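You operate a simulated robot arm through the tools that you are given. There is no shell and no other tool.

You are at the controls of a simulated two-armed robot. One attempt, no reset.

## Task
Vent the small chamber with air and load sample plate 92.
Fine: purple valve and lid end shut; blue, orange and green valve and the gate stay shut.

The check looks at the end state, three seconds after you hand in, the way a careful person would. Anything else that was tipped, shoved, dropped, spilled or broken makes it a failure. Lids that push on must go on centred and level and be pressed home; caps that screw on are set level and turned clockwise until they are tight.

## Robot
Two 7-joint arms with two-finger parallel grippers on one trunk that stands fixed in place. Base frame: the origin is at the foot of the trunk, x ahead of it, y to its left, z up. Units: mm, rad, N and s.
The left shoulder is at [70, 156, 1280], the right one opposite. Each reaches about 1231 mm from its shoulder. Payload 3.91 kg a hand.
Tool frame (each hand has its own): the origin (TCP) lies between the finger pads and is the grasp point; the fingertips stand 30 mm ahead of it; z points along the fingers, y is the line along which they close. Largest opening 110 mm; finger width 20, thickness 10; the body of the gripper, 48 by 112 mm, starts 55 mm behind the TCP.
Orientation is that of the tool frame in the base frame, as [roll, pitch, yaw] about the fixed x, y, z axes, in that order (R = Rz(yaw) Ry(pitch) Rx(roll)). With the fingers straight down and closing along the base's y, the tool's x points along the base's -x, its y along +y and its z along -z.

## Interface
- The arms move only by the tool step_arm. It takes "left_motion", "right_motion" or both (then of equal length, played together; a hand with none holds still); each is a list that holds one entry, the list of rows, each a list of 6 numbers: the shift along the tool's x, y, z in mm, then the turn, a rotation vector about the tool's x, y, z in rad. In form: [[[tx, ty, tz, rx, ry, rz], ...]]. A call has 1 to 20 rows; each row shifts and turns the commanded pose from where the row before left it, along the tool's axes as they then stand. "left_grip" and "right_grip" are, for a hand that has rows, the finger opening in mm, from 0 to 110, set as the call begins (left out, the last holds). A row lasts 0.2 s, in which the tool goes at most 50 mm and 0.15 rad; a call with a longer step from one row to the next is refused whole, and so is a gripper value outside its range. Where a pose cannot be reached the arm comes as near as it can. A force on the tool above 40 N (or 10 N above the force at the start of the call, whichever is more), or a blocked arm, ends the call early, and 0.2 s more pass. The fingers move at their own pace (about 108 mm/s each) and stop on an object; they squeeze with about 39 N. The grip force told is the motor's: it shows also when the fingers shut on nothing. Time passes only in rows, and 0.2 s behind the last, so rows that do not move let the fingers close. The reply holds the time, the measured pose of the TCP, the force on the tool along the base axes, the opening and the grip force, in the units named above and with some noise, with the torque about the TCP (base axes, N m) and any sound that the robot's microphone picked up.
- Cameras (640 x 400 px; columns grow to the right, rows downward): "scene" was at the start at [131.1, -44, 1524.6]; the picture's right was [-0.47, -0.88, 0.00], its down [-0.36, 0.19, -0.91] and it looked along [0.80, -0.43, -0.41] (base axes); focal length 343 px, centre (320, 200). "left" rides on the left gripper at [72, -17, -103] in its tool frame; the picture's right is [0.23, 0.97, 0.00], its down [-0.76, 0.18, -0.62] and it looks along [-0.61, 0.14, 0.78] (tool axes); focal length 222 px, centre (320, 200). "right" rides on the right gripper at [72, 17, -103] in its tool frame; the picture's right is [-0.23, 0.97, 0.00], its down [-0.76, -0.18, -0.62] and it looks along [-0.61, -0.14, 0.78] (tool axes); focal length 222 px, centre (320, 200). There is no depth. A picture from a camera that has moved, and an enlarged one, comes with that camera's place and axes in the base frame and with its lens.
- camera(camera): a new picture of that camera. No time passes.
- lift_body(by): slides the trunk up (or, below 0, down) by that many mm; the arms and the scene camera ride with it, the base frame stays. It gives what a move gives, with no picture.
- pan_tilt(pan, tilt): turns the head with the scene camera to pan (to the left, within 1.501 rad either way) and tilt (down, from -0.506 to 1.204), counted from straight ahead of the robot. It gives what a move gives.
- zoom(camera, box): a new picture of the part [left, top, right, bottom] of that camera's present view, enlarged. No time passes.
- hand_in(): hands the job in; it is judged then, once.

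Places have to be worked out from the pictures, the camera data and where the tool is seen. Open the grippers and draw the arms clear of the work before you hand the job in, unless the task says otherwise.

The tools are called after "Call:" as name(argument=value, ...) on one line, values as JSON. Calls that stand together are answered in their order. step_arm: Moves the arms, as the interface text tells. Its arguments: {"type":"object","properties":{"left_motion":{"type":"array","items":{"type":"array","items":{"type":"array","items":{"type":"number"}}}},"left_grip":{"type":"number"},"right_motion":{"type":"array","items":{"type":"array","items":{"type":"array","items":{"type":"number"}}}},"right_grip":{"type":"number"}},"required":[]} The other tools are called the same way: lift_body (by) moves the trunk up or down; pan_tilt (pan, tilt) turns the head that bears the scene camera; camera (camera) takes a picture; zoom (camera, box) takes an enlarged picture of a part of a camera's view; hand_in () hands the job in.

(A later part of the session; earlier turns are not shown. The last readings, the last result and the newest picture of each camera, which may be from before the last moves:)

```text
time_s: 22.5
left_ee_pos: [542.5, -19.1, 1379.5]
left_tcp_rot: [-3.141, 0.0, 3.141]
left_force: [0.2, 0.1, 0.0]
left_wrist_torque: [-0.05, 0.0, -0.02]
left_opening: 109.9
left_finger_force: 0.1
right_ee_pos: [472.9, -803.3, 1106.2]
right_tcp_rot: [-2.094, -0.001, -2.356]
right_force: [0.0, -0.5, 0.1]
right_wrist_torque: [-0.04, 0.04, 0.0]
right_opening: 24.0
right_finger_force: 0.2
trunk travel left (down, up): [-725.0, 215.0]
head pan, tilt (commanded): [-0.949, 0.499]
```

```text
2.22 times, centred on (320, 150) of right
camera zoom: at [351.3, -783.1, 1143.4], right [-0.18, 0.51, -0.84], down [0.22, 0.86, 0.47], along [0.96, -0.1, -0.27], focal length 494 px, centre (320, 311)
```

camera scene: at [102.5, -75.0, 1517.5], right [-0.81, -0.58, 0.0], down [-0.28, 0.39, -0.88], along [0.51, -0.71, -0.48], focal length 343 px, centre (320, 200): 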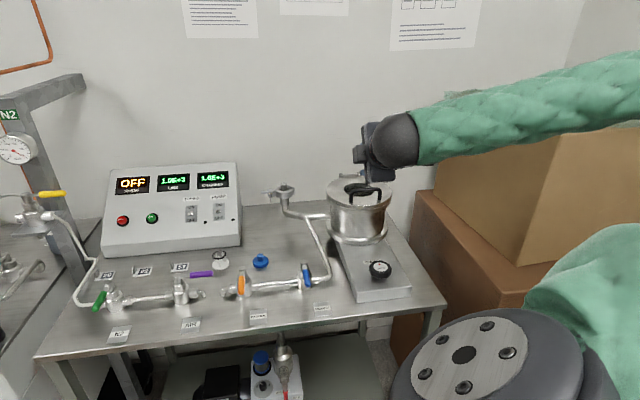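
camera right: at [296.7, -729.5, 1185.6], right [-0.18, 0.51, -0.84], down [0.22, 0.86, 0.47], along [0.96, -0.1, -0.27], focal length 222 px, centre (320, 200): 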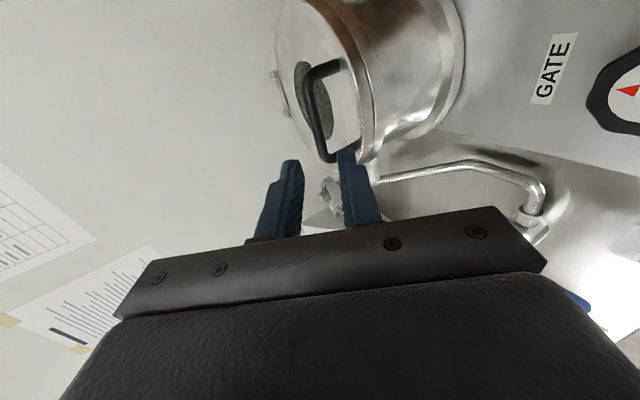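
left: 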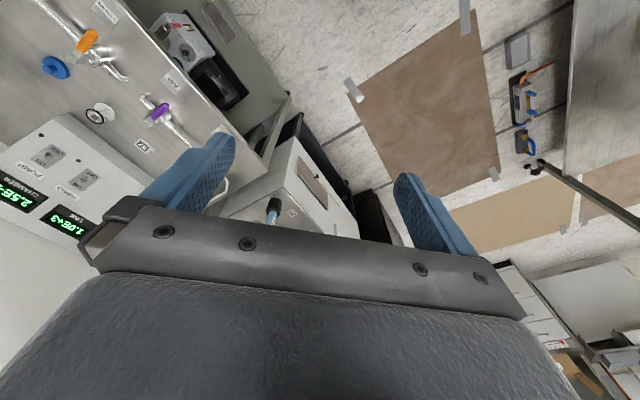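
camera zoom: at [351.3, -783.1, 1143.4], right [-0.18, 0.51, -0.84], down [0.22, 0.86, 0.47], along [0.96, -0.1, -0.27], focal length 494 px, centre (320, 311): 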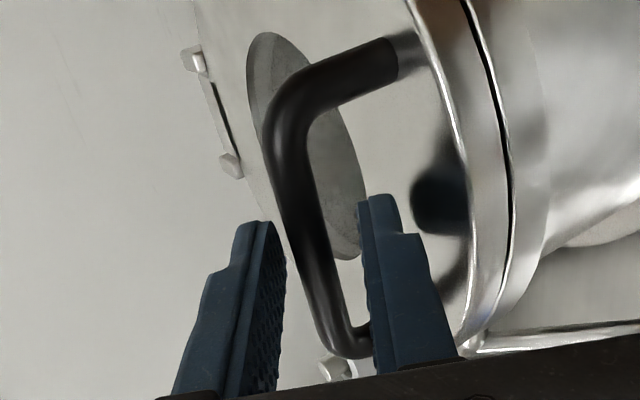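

No contact forces and the bar lies between the fingers. I close on it.

Call:
step_arm(right_motion=[[[0, 0, 0, 0, 0, 0], [0, 0, 0, 0, 0, 0], [0, 0, 0, 0, 0, 0]]], right_grip=3)

Call:
zoom(camera="right", box=[220, 60, 420, 240])

```text
time_s: 23.3
left_ee_pos: [540.8, -17.0, 1378.5]
left_tcp_rot: [-3.14, 0.001, -3.141]
left_force: [0.6, -0.4, 0.7]
left_wrist_torque: [0.04, -0.01, 0.01]
left_opening: 109.9
left_finger_force: 0.1
right_ee_pos: [472.3, -802.5, 1106.6]
right_tcp_rot: [-2.095, -0.002, -2.357]
right_force: [4.0, -6.0, 7.6]
right_wrist_torque: [-0.63, 0.42, 0.48]
right_opening: 11.1
right_finger_force: 45.4
trunk travel left (down, up): [-725.0, 215.0]
head pan, tilt (commanded): [-0.949, 0.499]
```

```text
2.22 times, centred on (320, 150) of right
camera zoom: at [351.2, -783.0, 1144.1], right [-0.18, 0.5, -0.84], down [0.22, 0.86, 0.47], along [0.96, -0.1, -0.27], focal length 494 px, centre (320, 311)
```

zoom: 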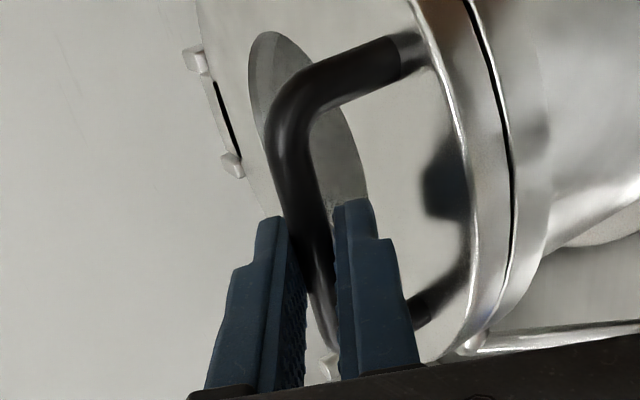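

The bar is gripped (11 mm). I start lifting the lid gently along an arc about the hinge, with a small first motion to check forces.

Call:
step_arm(right_motion=[[[0, -7.04, -2.12, -0.04, 0, 0], [0, -7.04, -2.12, -0.04, 0, 0]]], right_grip=3)

Call:
zoom(camera="scene", box=[300, 130, 440, 230])

```text
time_s: 23.9
left_ee_pos: [542.1, -18.3, 1378.4]
left_tcp_rot: [3.141, 0.0, 3.14]
left_force: [-0.3, -0.7, 0.0]
left_wrist_torque: [0.0, 0.01, -0.02]
left_opening: 109.9
left_finger_force: 0.1
right_ee_pos: [475.7, -805.3, 1118.7]
right_tcp_rot: [-2.177, 0.001, -2.356]
right_force: [-0.4, 1.0, -5.9]
right_wrist_torque: [-0.7, 0.79, -0.03]
right_opening: 10.4
right_finger_force: 45.4
trunk travel left (down, up): [-725.0, 215.0]
head pan, tilt (commanded): [-0.949, 0.499]
```

```text
4.00 times, centred on (370, 180) of scene
camera zoom: at [102.9, -75.0, 1517.2], right [-0.81, -0.58, 0.0], down [-0.28, 0.39, -0.88], along [0.51, -0.71, -0.48], focal length 1373 px, centre (120, 280)
```

zoom: 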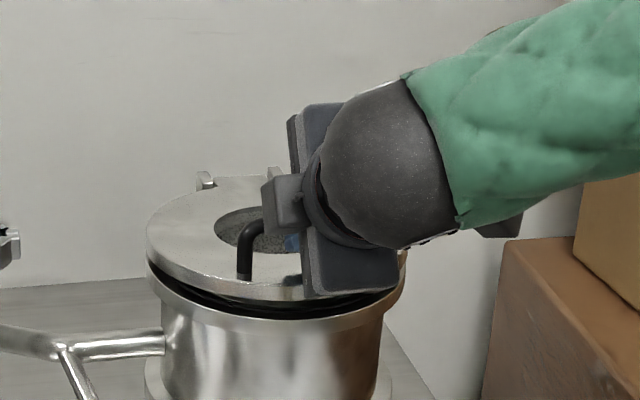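

The lid lifts smoothly with only about 6 N. I continue the arc another ~0.48 rad.

Call:
step_arm(right_motion=[[[0, -14.15, -3.95, -0.08, 0, 0], [0, -14.15, -3.95, -0.08, 0, 0], [0, -14.15, -3.95, -0.08, 0, 0], [0, -14.15, -3.95, -0.08, 0, 0], [0, -14.15, -3.95, -0.08, 0, 0], [0, -14.15, -3.95, -0.08, 0, 0]]], right_grip=3)

Call:
camera(camera="scene")

Call:
camera(camera="right")

```text
time_s: 25.3
left_ee_pos: [542.7, -19.0, 1378.7]
left_tcp_rot: [-3.142, 0.001, 3.141]
left_force: [-0.5, 1.0, 0.1]
left_wrist_torque: [0.01, -0.03, 0.02]
left_opening: 109.9
left_finger_force: 0.2
right_ee_pos: [507.9, -837.1, 1194.8]
right_tcp_rot: [-2.657, 0.001, -2.355]
right_force: [1.6, -0.2, -6.3]
right_wrist_torque: [0.6, -0.51, 1.45]
right_opening: 10.6
right_finger_force: 45.2
trunk travel left (down, up): [-725.0, 215.0]
head pan, tilt (commanded): [-0.949, 0.499]
```

```text
taken
camera scene: at [102.8, -75.3, 1517.5], right [-0.81, -0.58, 0.0], down [-0.28, 0.39, -0.88], along [0.51, -0.71, -0.48], focal length 343 px, centre (320, 200)
```

scene: 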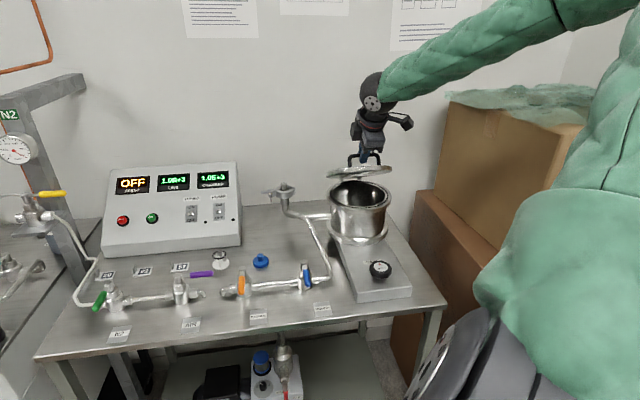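

```text
taken
camera right: at [410.5, -841.8, 1278.7], right [-0.45, 0.77, -0.45], down [0.44, 0.63, 0.63], along [0.78, 0.08, -0.62], focal length 222 px, centre (320, 200)
```

right: 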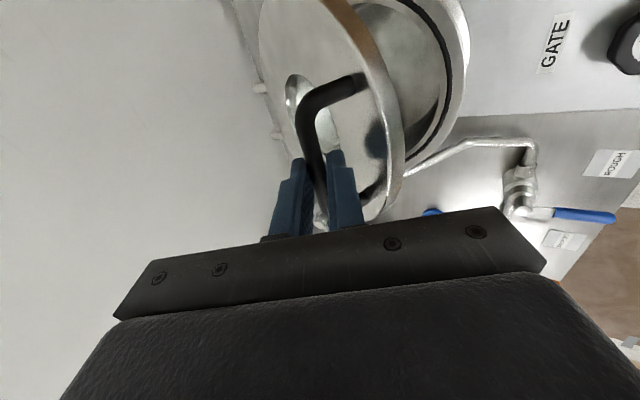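

Bar position agrees with the hinge estimate (lid ≈32° open). I continue the arc, letting the bar pivot a little in the fingers so the hand stays clear of the wall.

Call:
step_arm(right_motion=[[[0, -17.3, -5.58, -0.0454, 0, 0], [0, -17.76, -3.91, -0.0454, 0, 0], [0, -17.81, -2.98, -0.0454, 0, 0], [0, -18.18, -2.0, -0.0454, 0, 0]]], right_grip=3)

Call:
zoom(camera="scene", box=[280, 50, 460, 250])

Call:
camera(camera="right")

```text
time_s: 26.3
left_ee_pos: [542.9, -18.2, 1378.8]
left_tcp_rot: [3.141, 0.0, -3.141]
left_force: [0.5, -0.5, -0.4]
left_wrist_torque: [-0.02, 0.01, -0.02]
left_opening: 110.2
left_finger_force: 0.0
right_ee_pos: [547.4, -877.2, 1236.7]
right_tcp_rot: [-2.836, 0.002, -2.356]
right_force: [5.1, 4.0, -7.4]
right_wrist_torque: [0.87, -0.71, 1.3]
right_opening: 10.6
right_finger_force: 44.9
trunk travel left (down, up): [-725.0, 215.0]
head pan, tilt (commanded): [-0.949, 0.499]
```

```text
2.00 times, centred on (370, 150) of scene
camera zoom: at [103.6, -74.6, 1517.5], right [-0.81, -0.58, 0.0], down [-0.28, 0.39, -0.88], along [0.51, -0.71, -0.48], focal length 686 px, centre (220, 300)
```

zoom: 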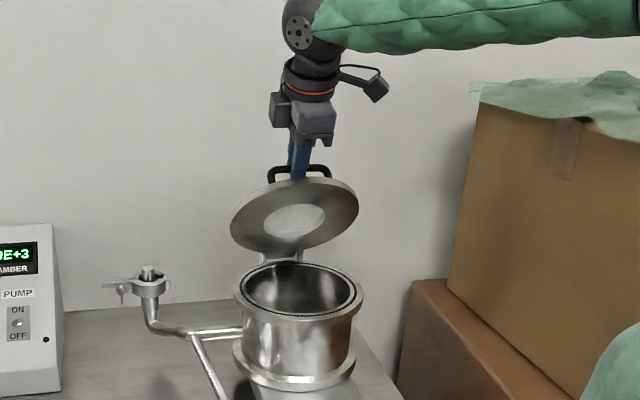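

```text
taken
camera right: at [463.2, -894.6, 1330.6], right [-0.5, 0.82, -0.29], down [0.53, 0.55, 0.65], along [0.69, 0.17, -0.7], focal length 222 px, centre (320, 200)
```

right: 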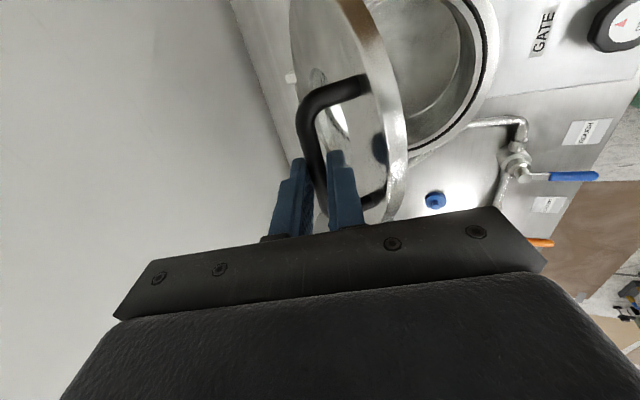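

Lid is around 56° open with low forces. I continue the remaining rows toward about 80°.

Call:
step_arm(right_motion=[[[0, -18.2, -0.9, -0.0454, 0, 0], [0, -18.14, 0.25, -0.0454, 0, 0], [0, -18.18, 1.06, -0.0454, 0, 0], [0, -18.08, 2.25, -0.0454, 0, 0]]], right_grip=3)

Call:
zoom(camera="scene", box=[280, 50, 460, 250])

Call:
camera(camera="right")

```text
time_s: 27.3
left_ee_pos: [544.1, -18.2, 1378.9]
left_tcp_rot: [-3.141, -0.004, 3.141]
left_force: [0.8, 0.4, -0.1]
left_wrist_torque: [-0.02, 0.03, -0.02]
left_opening: 110.0
left_finger_force: 0.1
right_ee_pos: [597.3, -928.3, 1253.5]
right_tcp_rot: [-3.015, 0.001, -2.357]
right_force: [2.5, 0.7, 3.7]
right_wrist_torque: [0.41, -0.6, 0.99]
right_opening: 10.9
right_finger_force: 44.8
trunk travel left (down, up): [-725.0, 215.0]
head pan, tilt (commanded): [-0.949, 0.499]
```

```text
2.00 times, centred on (370, 150) of scene
camera zoom: at [103.8, -73.8, 1517.7], right [-0.81, -0.58, 0.0], down [-0.28, 0.39, -0.88], along [0.51, -0.71, -0.48], focal length 686 px, centre (220, 300)
```

zoom: 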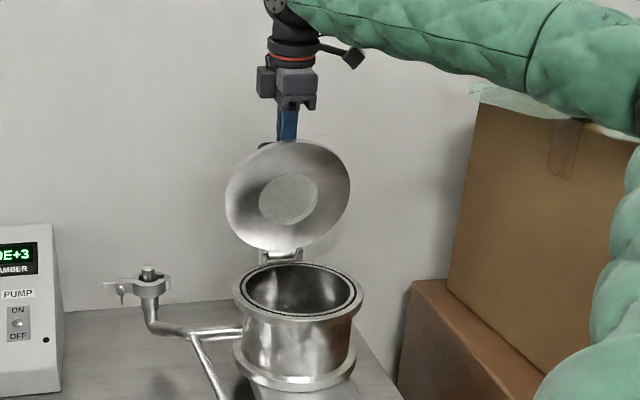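

```text
taken
camera right: at [525.3, -957.0, 1353.6], right [-0.52, 0.84, -0.12], down [0.61, 0.47, 0.64], along [0.6, 0.26, -0.76], focal length 222 px, centre (320, 200)
```

right: 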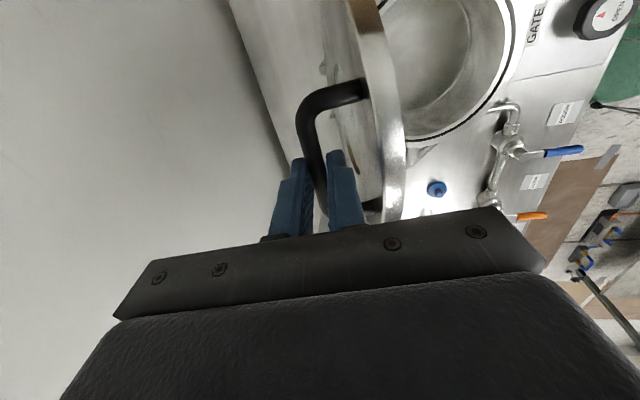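

The lid is about 80° open. I continue a few degrees past vertical, watching for a stop.

Call:
step_arm(right_motion=[[[0, -12.05, 1.98, -0.035, 0, 0], [0, -12.04, 2.36, -0.035, 0, 0], [0, -11.77, 2.72, -0.035, 0, 0]]], right_grip=3)

Call:
zoom(camera="scene", box=[280, 50, 460, 250])

```text
time_s: 28.1
left_ee_pos: [540.9, -18.0, 1378.2]
left_tcp_rot: [-3.141, 0.001, -3.141]
left_force: [-0.3, -0.3, -0.4]
left_wrist_torque: [-0.01, -0.01, -0.01]
left_opening: 110.1
left_finger_force: 0.0
right_ee_pos: [623.0, -952.8, 1249.1]
right_tcp_rot: [-3.121, 0.001, -2.357]
right_force: [1.3, -0.6, 12.9]
right_wrist_torque: [-0.55, 0.53, 0.84]
right_opening: 10.5
right_finger_force: 44.9
trunk travel left (down, up): [-725.0, 215.0]
head pan, tilt (commanded): [-0.949, 0.499]
```

```text
2.00 times, centred on (370, 150) of scene
camera zoom: at [102.6, -73.2, 1517.7], right [-0.81, -0.58, 0.0], down [-0.28, 0.39, -0.88], along [0.51, -0.71, -0.48], focal length 686 px, centre (220, 300)
```

zoom: 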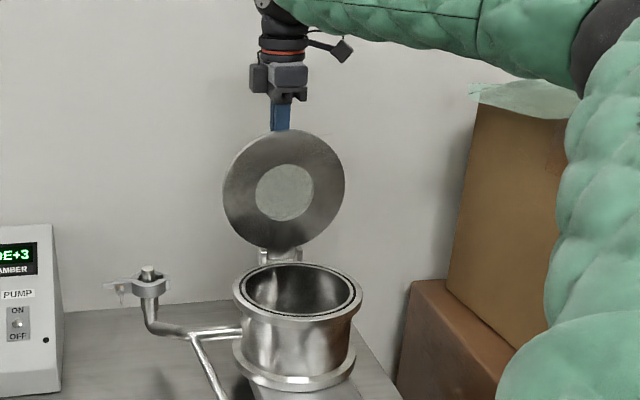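

The lid is just past vertical; the upward force suggests my arc is slightly low, so I lower less in the next small rows.

Call:
step_arm(right_motion=[[[0, -10, -1, -0.03, 0, 0], [0, -10, 1, -0.03, 0, 0]]], right_grip=3)

Call:
zoom(camera="scene", box=[280, 50, 460, 250])

Call:
camera(camera="right")

```text
time_s: 28.7
left_ee_pos: [543.7, -19.2, 1377.7]
left_tcp_rot: [3.141, -0.002, -3.141]
left_force: [-0.1, 0.5, -0.1]
left_wrist_torque: [-0.01, -0.04, 0.0]
left_opening: 109.9
left_finger_force: 0.0
right_ee_pos: [638.5, -967.9, 1245.3]
right_tcp_rot: [3.097, -0.002, -2.358]
right_force: [2.5, 4.7, -13.8]
right_wrist_torque: [-0.81, 0.76, 0.91]
right_opening: 10.8
right_finger_force: 44.8
trunk travel left (down, up): [-725.0, 215.0]
head pan, tilt (commanded): [-0.949, 0.499]
```

```text
2.00 times, centred on (370, 150) of scene
camera zoom: at [104.3, -75.1, 1516.9], right [-0.81, -0.58, 0.0], down [-0.28, 0.39, -0.88], along [0.51, -0.71, -0.48], focal length 686 px, centre (220, 300)
```

zoom: 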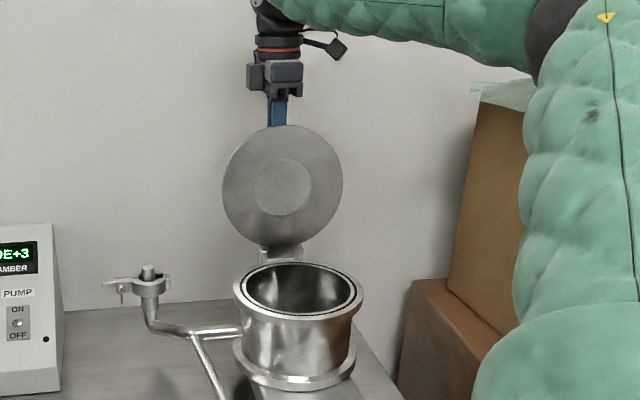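

```text
taken
camera right: at [577.8, -1009.2, 1349.5], right [-0.53, 0.85, 0.04], down [0.68, 0.39, 0.61], along [0.5, 0.35, -0.79], focal length 222 px, centre (320, 200)
```

right: 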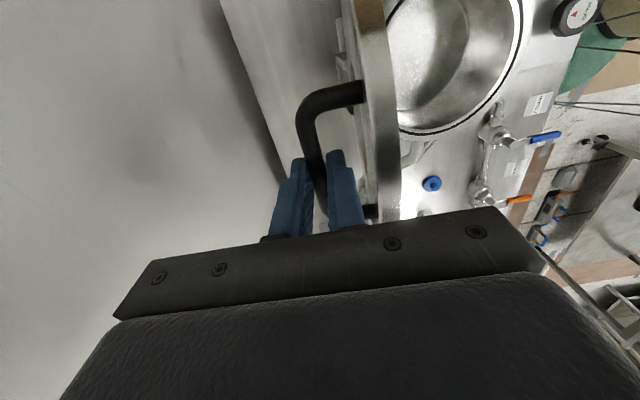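

The lid is about 98° open with moderate force. I continue two more rows, following the arc downward, to find the resting stop.

Call:
step_arm(right_motion=[[[0, -9.5, 4.5, -0.02, 0, 0], [0, -10, 5, -0.02, 0, 0]]], right_grip=3)

Call:
zoom(camera="scene", box=[280, 50, 460, 250])

```text
time_s: 29.3
left_ee_pos: [539.3, -15.9, 1380.0]
left_tcp_rot: [-3.139, 0.002, -3.141]
left_force: [-0.7, 0.0, 0.5]
left_wrist_torque: [-0.02, 0.03, -0.01]
left_opening: 110.1
left_finger_force: 0.1
right_ee_pos: [649.5, -979.8, 1240.5]
right_tcp_rot: [3.061, 0.0, -2.358]
right_force: [-14.8, 18.5, -1.7]
right_wrist_torque: [0.28, 0.02, 0.8]
right_opening: 11.1
right_finger_force: 45.8
trunk travel left (down, up): [-725.0, 215.0]
head pan, tilt (commanded): [-0.949, 0.499]
```

```text
2.00 times, centred on (370, 150) of scene
camera zoom: at [101.1, -72.1, 1517.7], right [-0.81, -0.58, 0.0], down [-0.28, 0.39, -0.88], along [0.51, -0.71, -0.48], focal length 686 px, centre (220, 300)
```

zoom: 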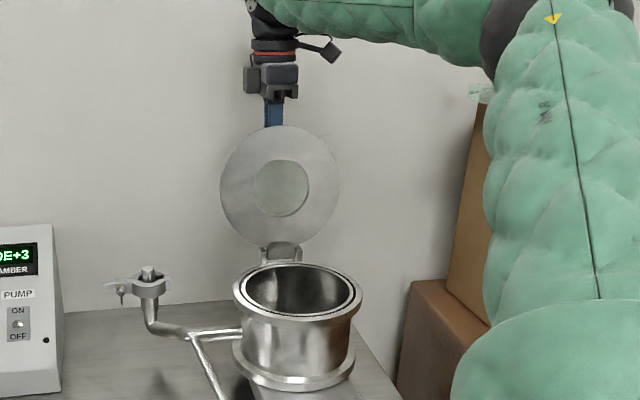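

There is a ~24 N force toward the front: the lid has met its stop at roughly 103° open. I back off slightly, open the fingers a little and withdraw straight up from the handle.

Call:
step_arm(right_motion=[[[0, 3, 0, 0, 0, 0], [0, 0, 0, 0, 0, 0], [0, 0, 0, 0, 0, 0]]], right_grip=22)

Call:
camera(camera="right")

```text
time_s: 30.1
left_ee_pos: [542.7, -18.4, 1379.3]
left_tcp_rot: [3.141, 0.001, -3.141]
left_force: [0.6, -0.5, -0.2]
left_wrist_torque: [0.02, 0.02, 0.02]
left_opening: 110.1
left_finger_force: 0.1
right_ee_pos: [649.6, -980.3, 1236.9]
right_tcp_rot: [3.061, -0.001, -2.354]
right_force: [0.2, -0.2, -0.3]
right_wrist_torque: [0.02, 0.03, -0.01]
right_opening: 22.1
right_finger_force: 0.1
trunk travel left (down, up): [-725.0, 215.0]
head pan, tilt (commanded): [-0.949, 0.499]
```

```text
taken
camera right: at [591.4, -1023.6, 1341.5], right [-0.53, 0.85, 0.08], down [0.7, 0.38, 0.61], along [0.48, 0.37, -0.79], focal length 222 px, centre (320, 200)
```

right: 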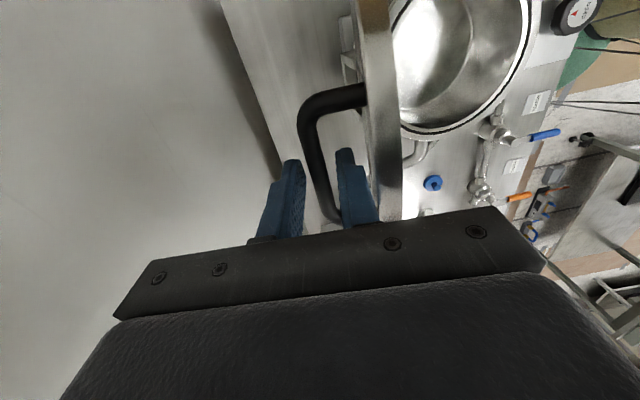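

The fingers are free (zero force) and the lid stays open. I withdraw upward.

Call:
step_arm(right_motion=[[[0, 0, -20, 0, 0, 0], [0, 0, -25, 0, 0, 0], [0, 0, -30, 0, 0, 0], [0, 0, -40, 0, 0, 0]]], right_grip=22)

Call:
camera(camera="right")

Call:
zoom(camera="scene", box=[270, 80, 430, 250])

```text
time_s: 31.1
left_ee_pos: [542.4, -17.0, 1378.1]
left_tcp_rot: [-3.139, 0.0, 3.141]
left_force: [-0.2, -0.3, -0.6]
left_wrist_torque: [0.02, -0.02, 0.0]
left_opening: 110.1
left_finger_force: 0.1
right_ee_pos: [655.1, -985.1, 1354.5]
right_tcp_rot: [3.061, 0.0, -2.356]
right_force: [-0.2, -1.0, -0.4]
right_wrist_torque: [0.0, 0.01, -0.05]
right_opening: 22.1
right_finger_force: 0.1
trunk travel left (down, up): [-725.0, 215.0]
head pan, tilt (commanded): [-0.949, 0.499]
```

```text
taken
camera right: at [597.7, -1028.1, 1458.2], right [-0.53, 0.85, 0.08], down [0.7, 0.38, 0.61], along [0.48, 0.37, -0.79], focal length 222 px, centre (320, 200)
```

right: 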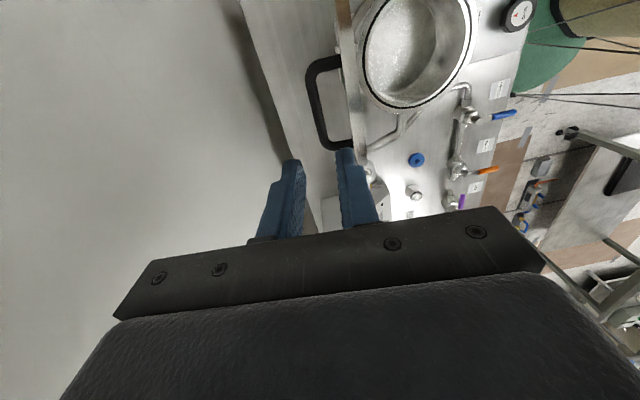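

```text
2.35 times, centred on (350, 165) of scene
camera zoom: at [102.9, -73.0, 1517.4], right [-0.81, -0.58, 0.0], down [-0.28, 0.39, -0.88], along [0.51, -0.71, -0.48], focal length 807 px, centre (249, 282)
```

zoom: 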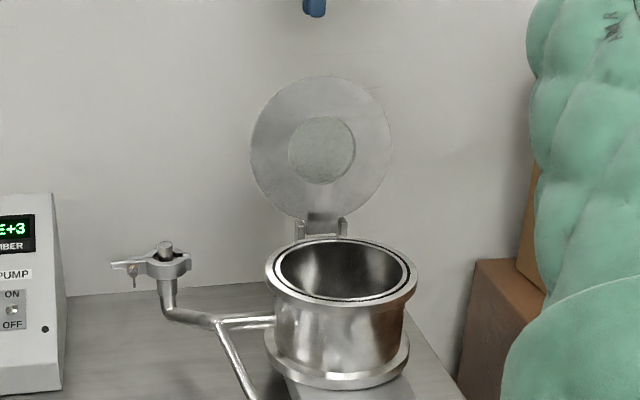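

The lid stays open on its own. I zoom into the chamber interior from the hand camera to see where the plate goes.

Call:
zoom(camera="right", box=[340, 0, 500, 120])

```text
3.33 times, centred on (420, 60) of right
camera zoom: at [597.7, -1028.1, 1458.2], right [-0.53, 0.85, 0.08], down [0.7, 0.38, 0.61], along [0.48, 0.37, -0.79], focal length 740 px, centre (-13, 667)
```

zoom: 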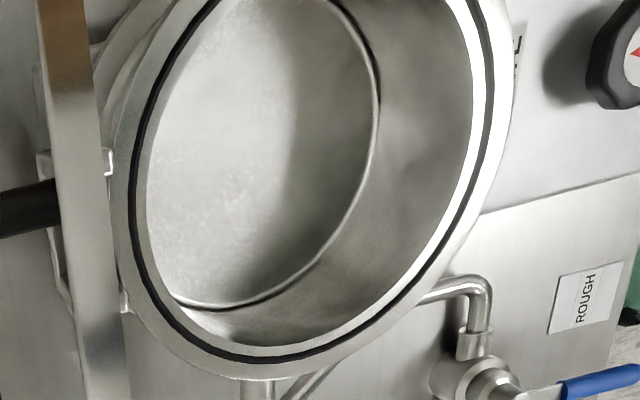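

The chamber floor is a plain flat disc about 85 mm below the rim (z≈970), centred at about a=235, b=978. Now I bring the right hand over to the sample plates, first straightening it and travelling high.

Call:
step_arm(right_motion=[[[0, 0, -10, 0.08, 0, 0], [-42.2, 18, 13.6, 0, 0, 0], [-42.2, 18, 13.6, 0, 0, 0], [-42.2, 18, 13.6, 0, 0, 0], [-42.2, 18, 13.6, 0, 0, 0], [-42.2, 18, 13.6, 0, 0, 0], [-42.2, 18, 13.6, 0, 0, 0], [-42.2, 18, 13.6, 0, 0, 0], [-42.2, 18, 13.6, 0, 0, 0], [-42.2, 18, 13.6, 0, 0, 0], [-42.2, 18, 13.6, 0, 0, 0], [-42.2, 18, 13.6, 0, 0, 0], [-42.2, 18, 13.6, 0, 0, 0], [-42.2, 18, 13.6, 0, 0, 0], [-42.2, 18, 13.6, 0, 0, 0], [-42.2, 18, 13.6, 0, 0, 0], [0, 0, 0, 0, 0, 0.1428], [0, 0, 0, 0, 0, 0.1428], [0, 0, 0, 0, 0, 0.1428], [0, 0, 0, 0, 0, 0.1428]]], right_grip=30)

Call:
step_arm(right_motion=[[[0, 0, 0, 0, 0, 0.1428], [0, 0, 0, 0, 0, 0.1428], [0, 0, 0, 0, 0, 0.1428], [0, 0, 0, 0, 0, 0.1428], [0, 0, 0, 0, 0, 0.1428], [0, 0, 0, 0, 0, 0.1428], [0, 0, 0, 0, 0, 0.1428]]], right_grip=30)

Call:
camera(camera="right")

Call:
camera(camera="scene")

```text
time_s: 35.3
left_ee_pos: [541.1, -18.4, 1378.9]
left_tcp_rot: [-3.14, 0.0, -3.141]
left_force: [0.0, 0.8, -0.3]
left_wrist_torque: [0.01, 0.01, 0.01]
left_opening: 109.8
left_finger_force: 0.1
right_ee_pos: [911.9, -347.5, 1159.0]
right_tcp_rot: [3.14, -0.001, -2.931]
right_force: [-0.2, -1.0, -0.2]
right_wrist_torque: [0.03, -0.03, 0.06]
right_opening: 30.0
right_finger_force: 0.1
trunk travel left (down, up): [-725.0, 215.0]
head pan, tilt (commanded): [-0.949, 0.499]
```

```text
time_s: 36.9
left_ee_pos: [541.5, -17.9, 1377.9]
left_tcp_rot: [-3.141, 0.002, -3.14]
left_force: [-0.2, 0.8, 1.1]
left_wrist_torque: [0.0, 0.03, 0.0]
left_opening: 109.8
left_finger_force: 0.1
right_ee_pos: [913.8, -346.2, 1159.5]
right_tcp_rot: [3.139, -0.001, 2.352]
right_force: [-0.2, 0.8, -0.7]
right_wrist_torque: [0.0, 0.04, 0.04]
right_opening: 30.2
right_finger_force: 0.0
trunk travel left (down, up): [-725.0, 215.0]
head pan, tilt (commanded): [-0.949, 0.499]
```

```text
taken
camera right: at [873.3, -282.9, 1262.6], right [0.85, 0.53, 0.0], down [0.41, -0.67, 0.62], along [0.33, -0.53, -0.78], focal length 222 px, centre (320, 200)
```

right: 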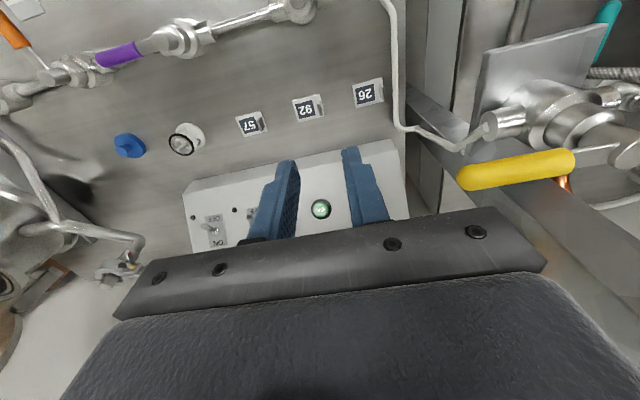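

```text
taken
camera scene: at [102.9, -74.4, 1517.4], right [-0.81, -0.58, 0.0], down [-0.28, 0.39, -0.88], along [0.51, -0.71, -0.48], focal length 343 px, centre (320, 200)
```

scene: 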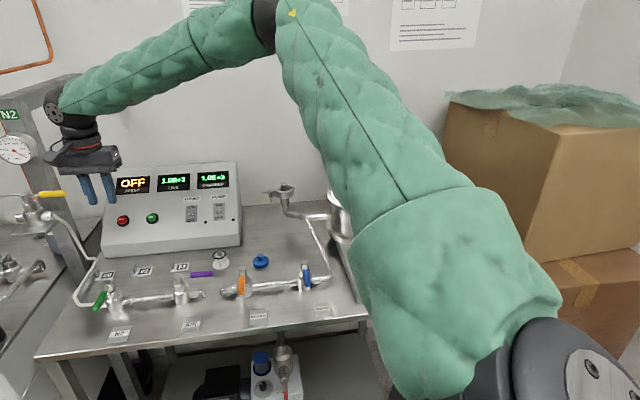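

The hand is near the plates; a yellow lever stands to its left at similar height, so I check clearances. Zooming in on the plates and the yellow lever.

Call:
zoom(camera="right", box=[220, 60, 420, 170])

Call:
zoom(camera="right", box=[400, 80, 620, 220])

Call:
zoom(camera="scene", box=[0, 130, 160, 290])

```text
3.20 times, centred on (320, 115) of right
camera zoom: at [873.3, -282.9, 1262.6], right [0.85, 0.53, 0.0], down [0.41, -0.67, 0.62], along [0.33, -0.53, -0.78], focal length 711 px, centre (320, 472)
```

zoom: 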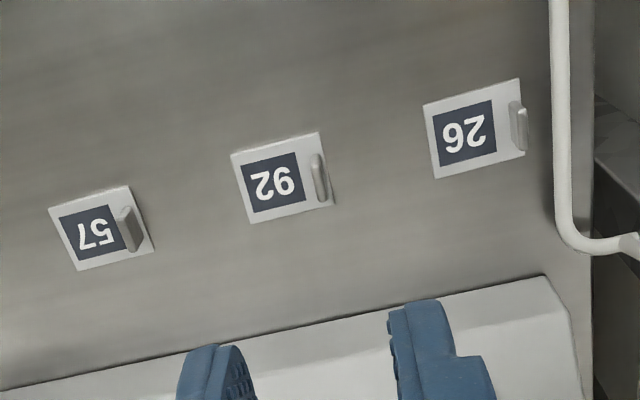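

```text
2.86 times, centred on (510, 150) of right
camera zoom: at [873.3, -282.9, 1262.6], right [0.85, 0.53, 0.0], down [0.41, -0.67, 0.62], along [0.33, -0.53, -0.78], focal length 635 px, centre (-223, 343)
```

zoom: 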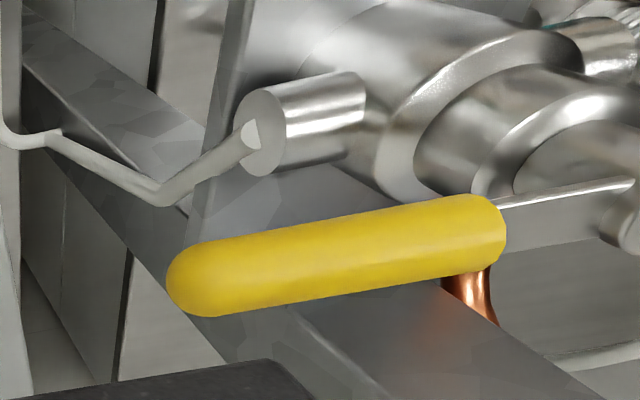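

```text
2.50 times, centred on (80, 210) of scene
camera zoom: at [102.9, -74.4, 1517.4], right [-0.81, -0.58, 0.0], down [-0.28, 0.39, -0.88], along [0.51, -0.71, -0.48], focal length 858 px, centre (920, 175)
```

zoom: 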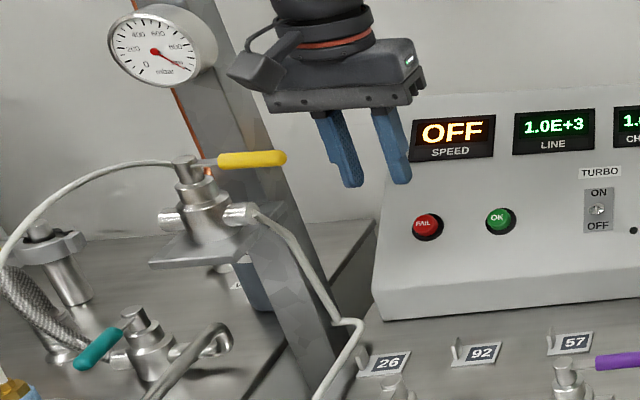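

The yellow lever tip is at a≈-481, b≈906, z≈1154; plate 92's tab is at a≈-395, b≈917, z≈901–921, giving ~30 mm clearance. I align over the tab and descend to 50 mm above grasp height, fingers at 24 mm.

Call:
step_arm(right_motion=[[[-26, -6.3, 0, 0, 0, 0.004], [0, 0, 35, 0, 0, 0], [0, 0, 35, 0, 0, 0], [0, 0, 35, 0, 0, 0], [0, 0, 35, 0, 0, 0], [0, 0, 34, 0, 0, 0]]], right_grip=24)

Call:
camera(camera="right")

Call:
zoom(camera="scene", box=[40, 170, 200, 300])

```text
time_s: 38.3
left_ee_pos: [541.5, -18.1, 1378.1]
left_tcp_rot: [3.141, 0.0, 3.141]
left_force: [0.5, -0.3, -0.2]
left_wrist_torque: [-0.03, -0.04, 0.02]
left_opening: 109.8
left_finger_force: 0.0
right_ee_pos: [913.6, -374.0, 992.6]
right_tcp_rot: [3.138, 0.0, 2.353]
right_force: [0.5, 0.7, 0.0]
right_wrist_torque: [-0.01, 0.0, -0.01]
right_opening: 24.0
right_finger_force: 0.0
right hand out of reach, approached as far as the arm can: row 6
trunk travel left (down, up): [-725.0, 215.0]
head pan, tilt (commanded): [-0.949, 0.499]
```

```text
taken
camera right: at [873.0, -310.2, 1096.2], right [0.85, 0.52, 0.0], down [0.41, -0.67, 0.62], along [0.33, -0.53, -0.78], focal length 222 px, centre (320, 200)
```

right: 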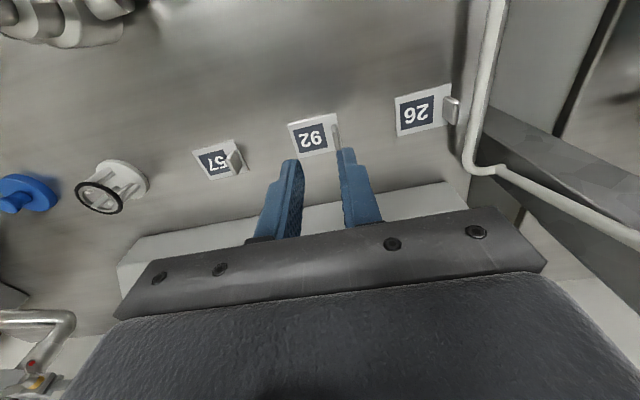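

```text
3.08 times, centred on (120, 235) of scene
camera zoom: at [102.5, -74.6, 1517.5], right [-0.81, -0.58, 0.0], down [-0.28, 0.39, -0.88], along [0.51, -0.71, -0.48], focal length 1056 px, centre (935, 92)
```

zoom: 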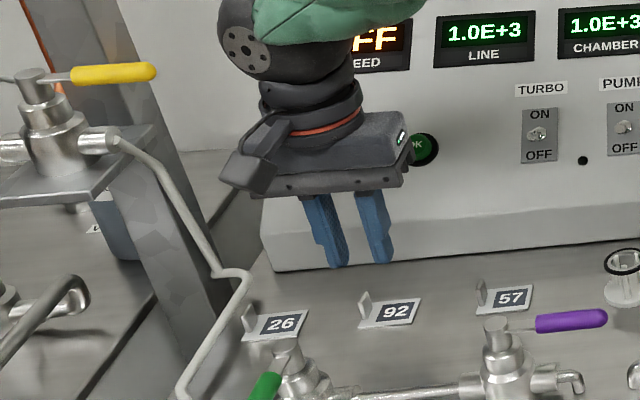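

The last row ran out of reach at full extension. I raise the hand 200 mm and then lower the trunk by 180 mm so the shoulder comes nearer to the table.

Call:
step_arm(right_motion=[[[0, 0, -40, 0, 0, 0], [0, 0, -40, 0, 0, 0], [0, 0, -40, 0, 0, 0], [0, 0, -40, 0, 0, 0], [0, 0, -40, 0, 0, 0]]], right_grip=24)

Call:
camera(camera="scene")

Call:
camera(camera="left")

```text
time_s: 39.5
left_ee_pos: [541.0, -18.2, 1379.5]
left_tcp_rot: [3.141, 0.0, -3.141]
left_force: [-0.8, -0.2, 0.3]
left_wrist_torque: [0.0, 0.01, 0.0]
left_opening: 109.9
left_finger_force: 0.0
right_ee_pos: [913.7, -375.2, 1193.3]
right_tcp_rot: [-3.14, -0.004, 2.353]
right_force: [0.0, 0.3, 1.1]
right_wrist_torque: [-0.02, 0.0, 0.02]
right_opening: 24.3
right_finger_force: 0.0
trunk travel left (down, up): [-725.0, 215.0]
head pan, tilt (commanded): [-0.949, 0.499]
```

```text
taken
camera scene: at [101.9, -73.8, 1517.5], right [-0.81, -0.58, 0.0], down [-0.28, 0.39, -0.88], along [0.51, -0.71, -0.48], focal length 343 px, centre (320, 200)
```

scene: 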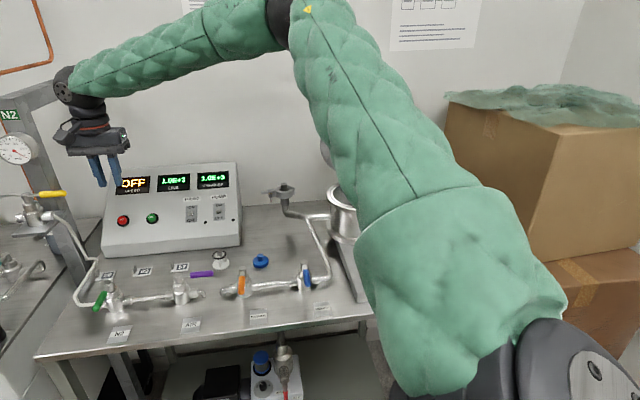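

```text
taken
camera left: at [469.5, -34.8, 1480.8], right [-0.23, 0.97, 0.0], down [0.76, 0.18, 0.62], along [0.61, 0.14, -0.78], focal length 222 px, centre (320, 200)
```

left: 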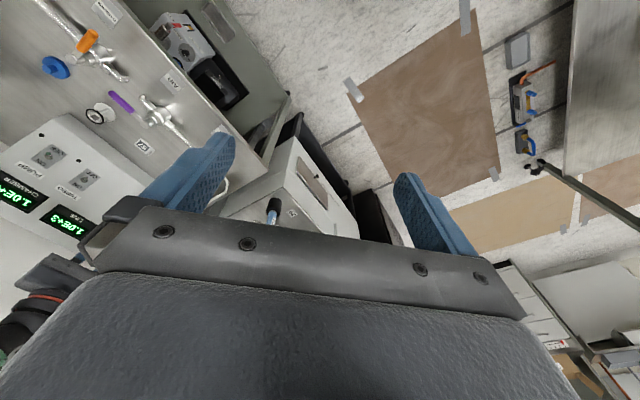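

Both hands are clear of obstacles below at this height. I lower the trunk by 180 mm.

Call:
lift_body(by=-180)

Call:
camera(camera="right")

Call:
camera(camera="scene")

```text
time_s: 41.5
left_ee_pos: [541.6, -17.1, 1198.9]
left_tcp_rot: [-3.141, 0.001, 3.141]
left_force: [-0.8, 0.0, 0.2]
left_wrist_torque: [-0.02, -0.01, 0.0]
left_opening: 110.0
left_finger_force: 0.0
right_ee_pos: [914.6, -375.4, 1013.0]
right_tcp_rot: [3.141, -0.001, 2.353]
right_force: [-0.9, -1.0, -0.6]
right_wrist_torque: [0.01, 0.0, 0.0]
right_opening: 24.0
right_finger_force: 0.1
trunk travel left (down, up): [-545.0, 395.0]
head pan, tilt (commanded): [-0.949, 0.499]
```

```text
taken
camera right: at [874.3, -310.7, 1116.6], right [0.85, 0.52, 0.0], down [0.41, -0.67, 0.62], along [0.33, -0.53, -0.78], focal length 222 px, centre (320, 200)
```

right: 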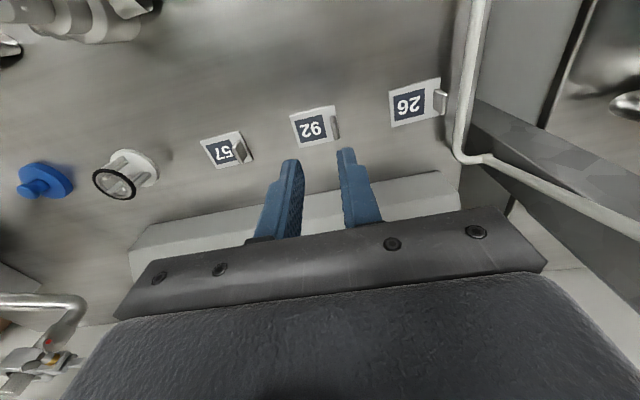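

```text
taken
camera scene: at [102.6, -74.3, 1337.5], right [-0.81, -0.58, 0.0], down [-0.28, 0.39, -0.88], along [0.51, -0.71, -0.48], focal length 343 px, centre (320, 200)
```

scene: 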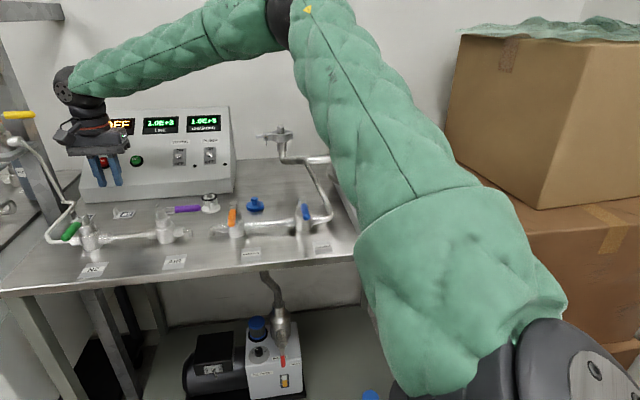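

Trunk lowered; the hand is now at z≈1013 above plate 92. I zoom to refine the tab position.

Call:
zoom(camera="right", box=[260, 80, 400, 200])

Call:
zoom(camera="scene", box=[40, 110, 200, 250])

```text
3.33 times, centred on (330, 140) of right
camera zoom: at [874.3, -310.7, 1116.6], right [0.85, 0.52, 0.0], down [0.41, -0.67, 0.62], along [0.33, -0.53, -0.78], focal length 740 px, centre (287, 400)
```

zoom: 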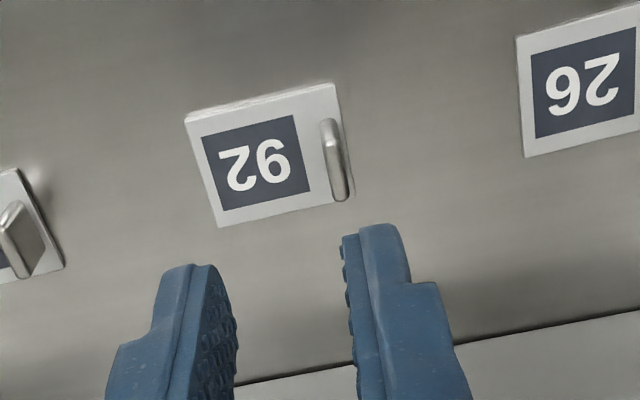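

```text
2.86 times, centred on (120, 180) of scene
camera zoom: at [102.6, -74.3, 1337.5], right [-0.81, -0.58, 0.0], down [-0.28, 0.39, -0.88], along [0.51, -0.71, -0.48], focal length 980 px, centre (891, 257)
```

zoom: 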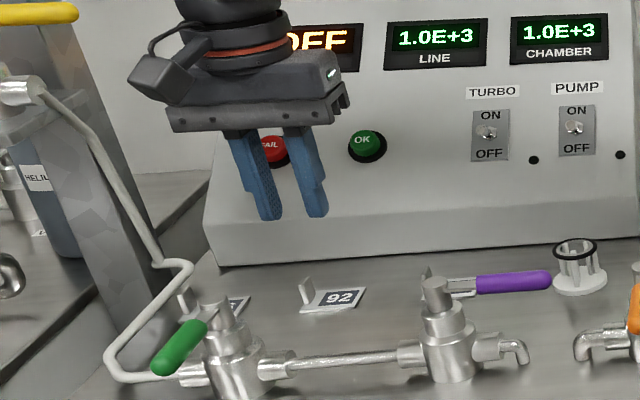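

The tab is 5 mm further back and ~13 mm to the left of the finger centre and is aligned with the fingers. I shift over it and descend to TCP z≈942, then check.

Call:
step_arm(right_motion=[[[-5, 12.8, 10, 0, 0, 0], [0, 0, 25, 0, 0, 0], [0, 0, 20, 0, 0, 0], [0, 0, 16, 0, 0, 0]]], right_grip=24)

Call:
zoom(camera="right", box=[240, 100, 420, 230])

Call:
zoom(camera="scene", box=[50, 140, 170, 240])

```text
time_s: 42.5
left_ee_pos: [542.3, -17.5, 1198.2]
left_tcp_rot: [3.141, 0.0, 3.141]
left_force: [-0.8, 0.3, 1.2]
left_wrist_torque: [0.01, 0.0, -0.01]
left_opening: 109.9
left_finger_force: 0.0
right_ee_pos: [927.5, -370.6, 941.1]
right_tcp_rot: [3.141, -0.002, 2.352]
right_force: [0.3, -0.7, -0.4]
right_wrist_torque: [-0.03, -0.04, -0.01]
right_opening: 23.8
right_finger_force: 0.1
trunk travel left (down, up): [-545.0, 395.0]
head pan, tilt (commanded): [-0.949, 0.499]
```

```text
3.08 times, centred on (330, 165) of right
camera zoom: at [887.7, -306.4, 1045.0], right [0.85, 0.52, 0.0], down [0.41, -0.67, 0.62], along [0.33, -0.53, -0.78], focal length 684 px, centre (289, 308)
```

zoom: 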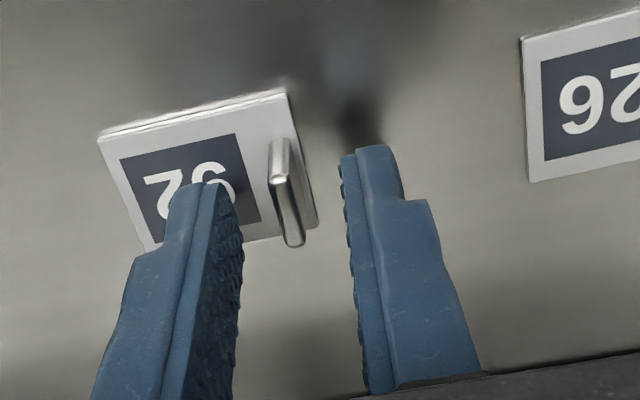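

```text
4.00 times, centred on (110, 190) of scene
camera zoom: at [103.2, -74.7, 1337.4], right [-0.81, -0.58, 0.0], down [-0.28, 0.39, -0.88], along [0.51, -0.71, -0.48], focal length 1373 px, centre (1160, 240)
```

zoom: 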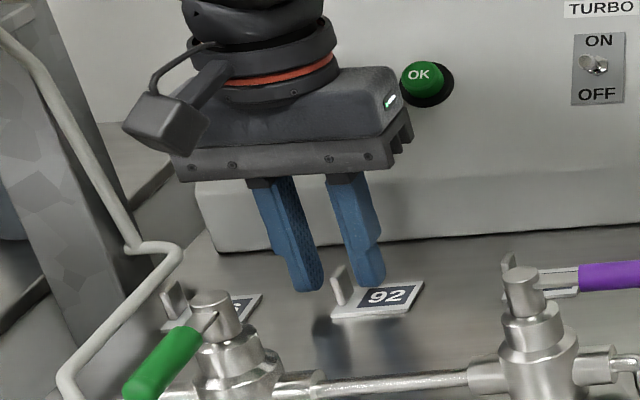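

The tab sits centred between the fingers (about 4 mm toward the front). I shift 4 mm, lower 6 mm and check for contact before closing.

Call:
step_arm(right_motion=[[[4, 0.7, 2, 0, 0, 0], [0, 0, 2, 0, 0, 0], [0, 0, 2, 0, 0, 0]]], right_grip=24)

Call:
zoom(camera="right", box=[240, 100, 420, 230])

Call:
zoom(camera="scene", box=[80, 170, 170, 240])

```text
time_s: 43.3
left_ee_pos: [542.8, -17.5, 1198.5]
left_tcp_rot: [-3.141, 0.001, 3.142]
left_force: [-0.4, 0.0, -0.1]
left_wrist_torque: [0.0, 0.01, -0.01]
left_opening: 110.1
left_finger_force: 0.1
right_ee_pos: [925.1, -365.9, 935.3]
right_tcp_rot: [3.142, -0.002, 2.352]
right_force: [-0.3, -0.2, -0.1]
right_wrist_torque: [-0.01, -0.02, -0.01]
right_opening: 23.8
right_finger_force: 0.1
trunk travel left (down, up): [-545.0, 395.0]
head pan, tilt (commanded): [-0.949, 0.499]
```

```text
3.08 times, centred on (330, 165) of right
camera zoom: at [884.8, -301.7, 1039.4], right [0.85, 0.52, 0.0], down [0.41, -0.67, 0.62], along [0.33, -0.53, -0.78], focal length 684 px, centre (289, 308)
```

zoom: 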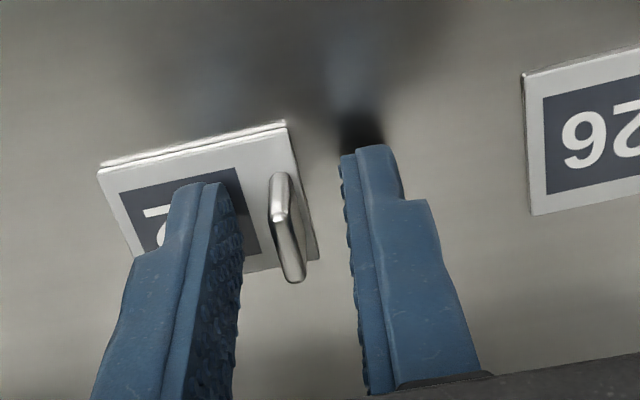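

```text
5.71 times, centred on (125, 205) of scene
camera zoom: at [102.9, -74.3, 1337.4], right [-0.81, -0.58, 0.0], down [-0.28, 0.39, -0.88], along [0.51, -0.71, -0.48], focal length 1961 px, centre (1434, 171)
```

zoom: 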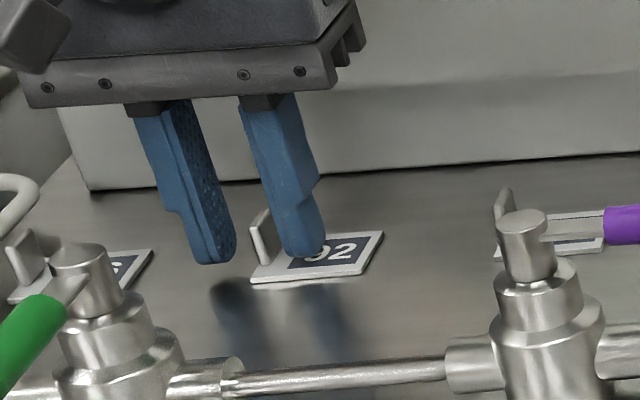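

The fingertips are about 6 mm above the plate with the tab centred between them. I close on the tab.

Call:
step_arm(right_motion=[[[0, 0, 2, 0, 0, 0], [0, 0, 0, 0, 0, 0], [0, 0, 0, 0, 0, 0], [0, 0, 0, 0, 0, 0]]], right_grip=0)

Call:
zoom(camera="right", box=[240, 100, 420, 230])

```text
time_s: 44.3
left_ee_pos: [541.1, -18.2, 1199.2]
left_tcp_rot: [3.141, 0.002, 3.14]
left_force: [-0.4, -0.6, 0.0]
left_wrist_torque: [0.01, 0.02, -0.02]
left_opening: 110.1
left_finger_force: 0.1
right_ee_pos: [924.2, -366.6, 936.0]
right_tcp_rot: [3.14, -0.001, 2.352]
right_force: [2.2, -1.4, 11.2]
right_wrist_torque: [-0.15, -0.05, 0.04]
right_opening: 3.6
right_finger_force: 38.8
trunk travel left (down, up): [-545.0, 395.0]
head pan, tilt (commanded): [-0.949, 0.499]
```

```text
3.08 times, centred on (330, 165) of right
camera zoom: at [884.5, -301.5, 1038.6], right [0.85, 0.52, 0.0], down [0.41, -0.67, 0.62], along [0.33, -0.53, -0.78], focal length 684 px, centre (289, 308)
```

zoom: 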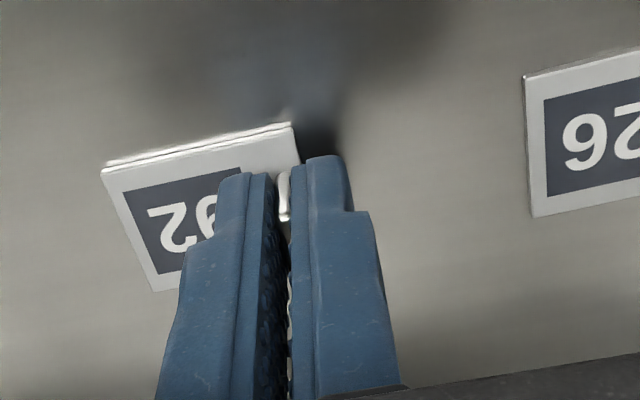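

The tab is gripped (3.6 mm) and the fingertips touch the plate lightly. I lift 25 mm and check that the plate comes along level.

Call:
step_arm(right_motion=[[[0, 0, -5, 0, 0, 0], [0, 0, -10, 0, 0, 0], [0, 0, -15, 0, 0, 0]]], right_grip=0)

Call:
zoom(camera="right", box=[240, 100, 420, 230])

Call:
zoom(camera="scene", box=[60, 150, 180, 240])

```text
time_s: 45.1
left_ee_pos: [543.2, -17.8, 1198.7]
left_tcp_rot: [3.141, 0.001, -3.141]
left_force: [0.2, 0.5, 0.3]
left_wrist_torque: [0.0, 0.01, 0.01]
left_opening: 110.0
left_finger_force: 0.1
right_ee_pos: [925.0, -366.7, 965.2]
right_tcp_rot: [3.14, -0.002, 2.352]
right_force: [1.0, 0.2, -0.5]
right_wrist_torque: [-0.01, 0.02, 0.02]
right_opening: 3.8
right_finger_force: 39.0
trunk travel left (down, up): [-545.0, 395.0]
head pan, tilt (commanded): [-0.949, 0.499]
```

```text
3.08 times, centred on (330, 165) of right
camera zoom: at [884.9, -301.5, 1067.5], right [0.85, 0.52, 0.0], down [0.41, -0.67, 0.62], along [0.33, -0.53, -0.78], focal length 684 px, centre (289, 308)
```

zoom: 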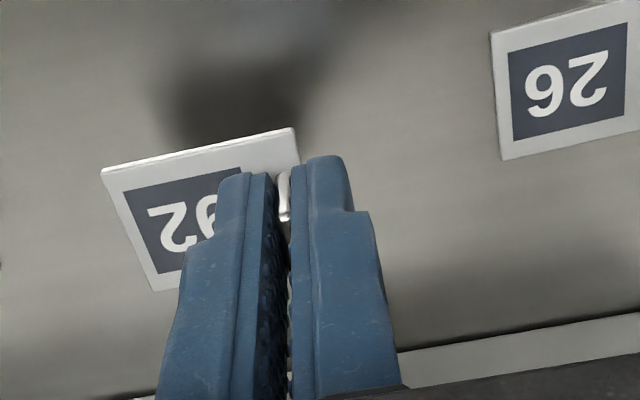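

```text
4.44 times, centred on (120, 195) of scene
camera zoom: at [102.7, -74.2, 1337.4], right [-0.81, -0.58, 0.0], down [-0.28, 0.39, -0.88], along [0.51, -0.71, -0.48], focal length 1525 px, centre (1209, 222)
```

zoom: 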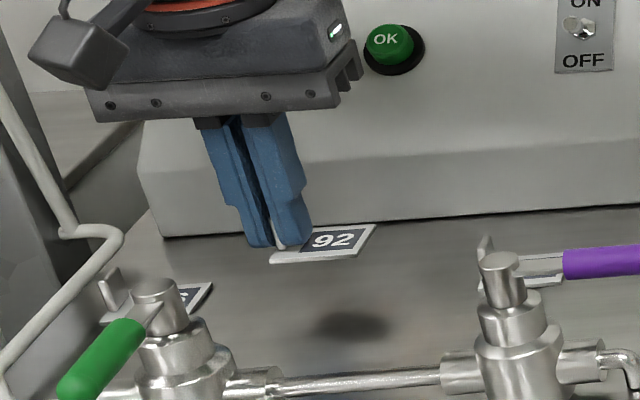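

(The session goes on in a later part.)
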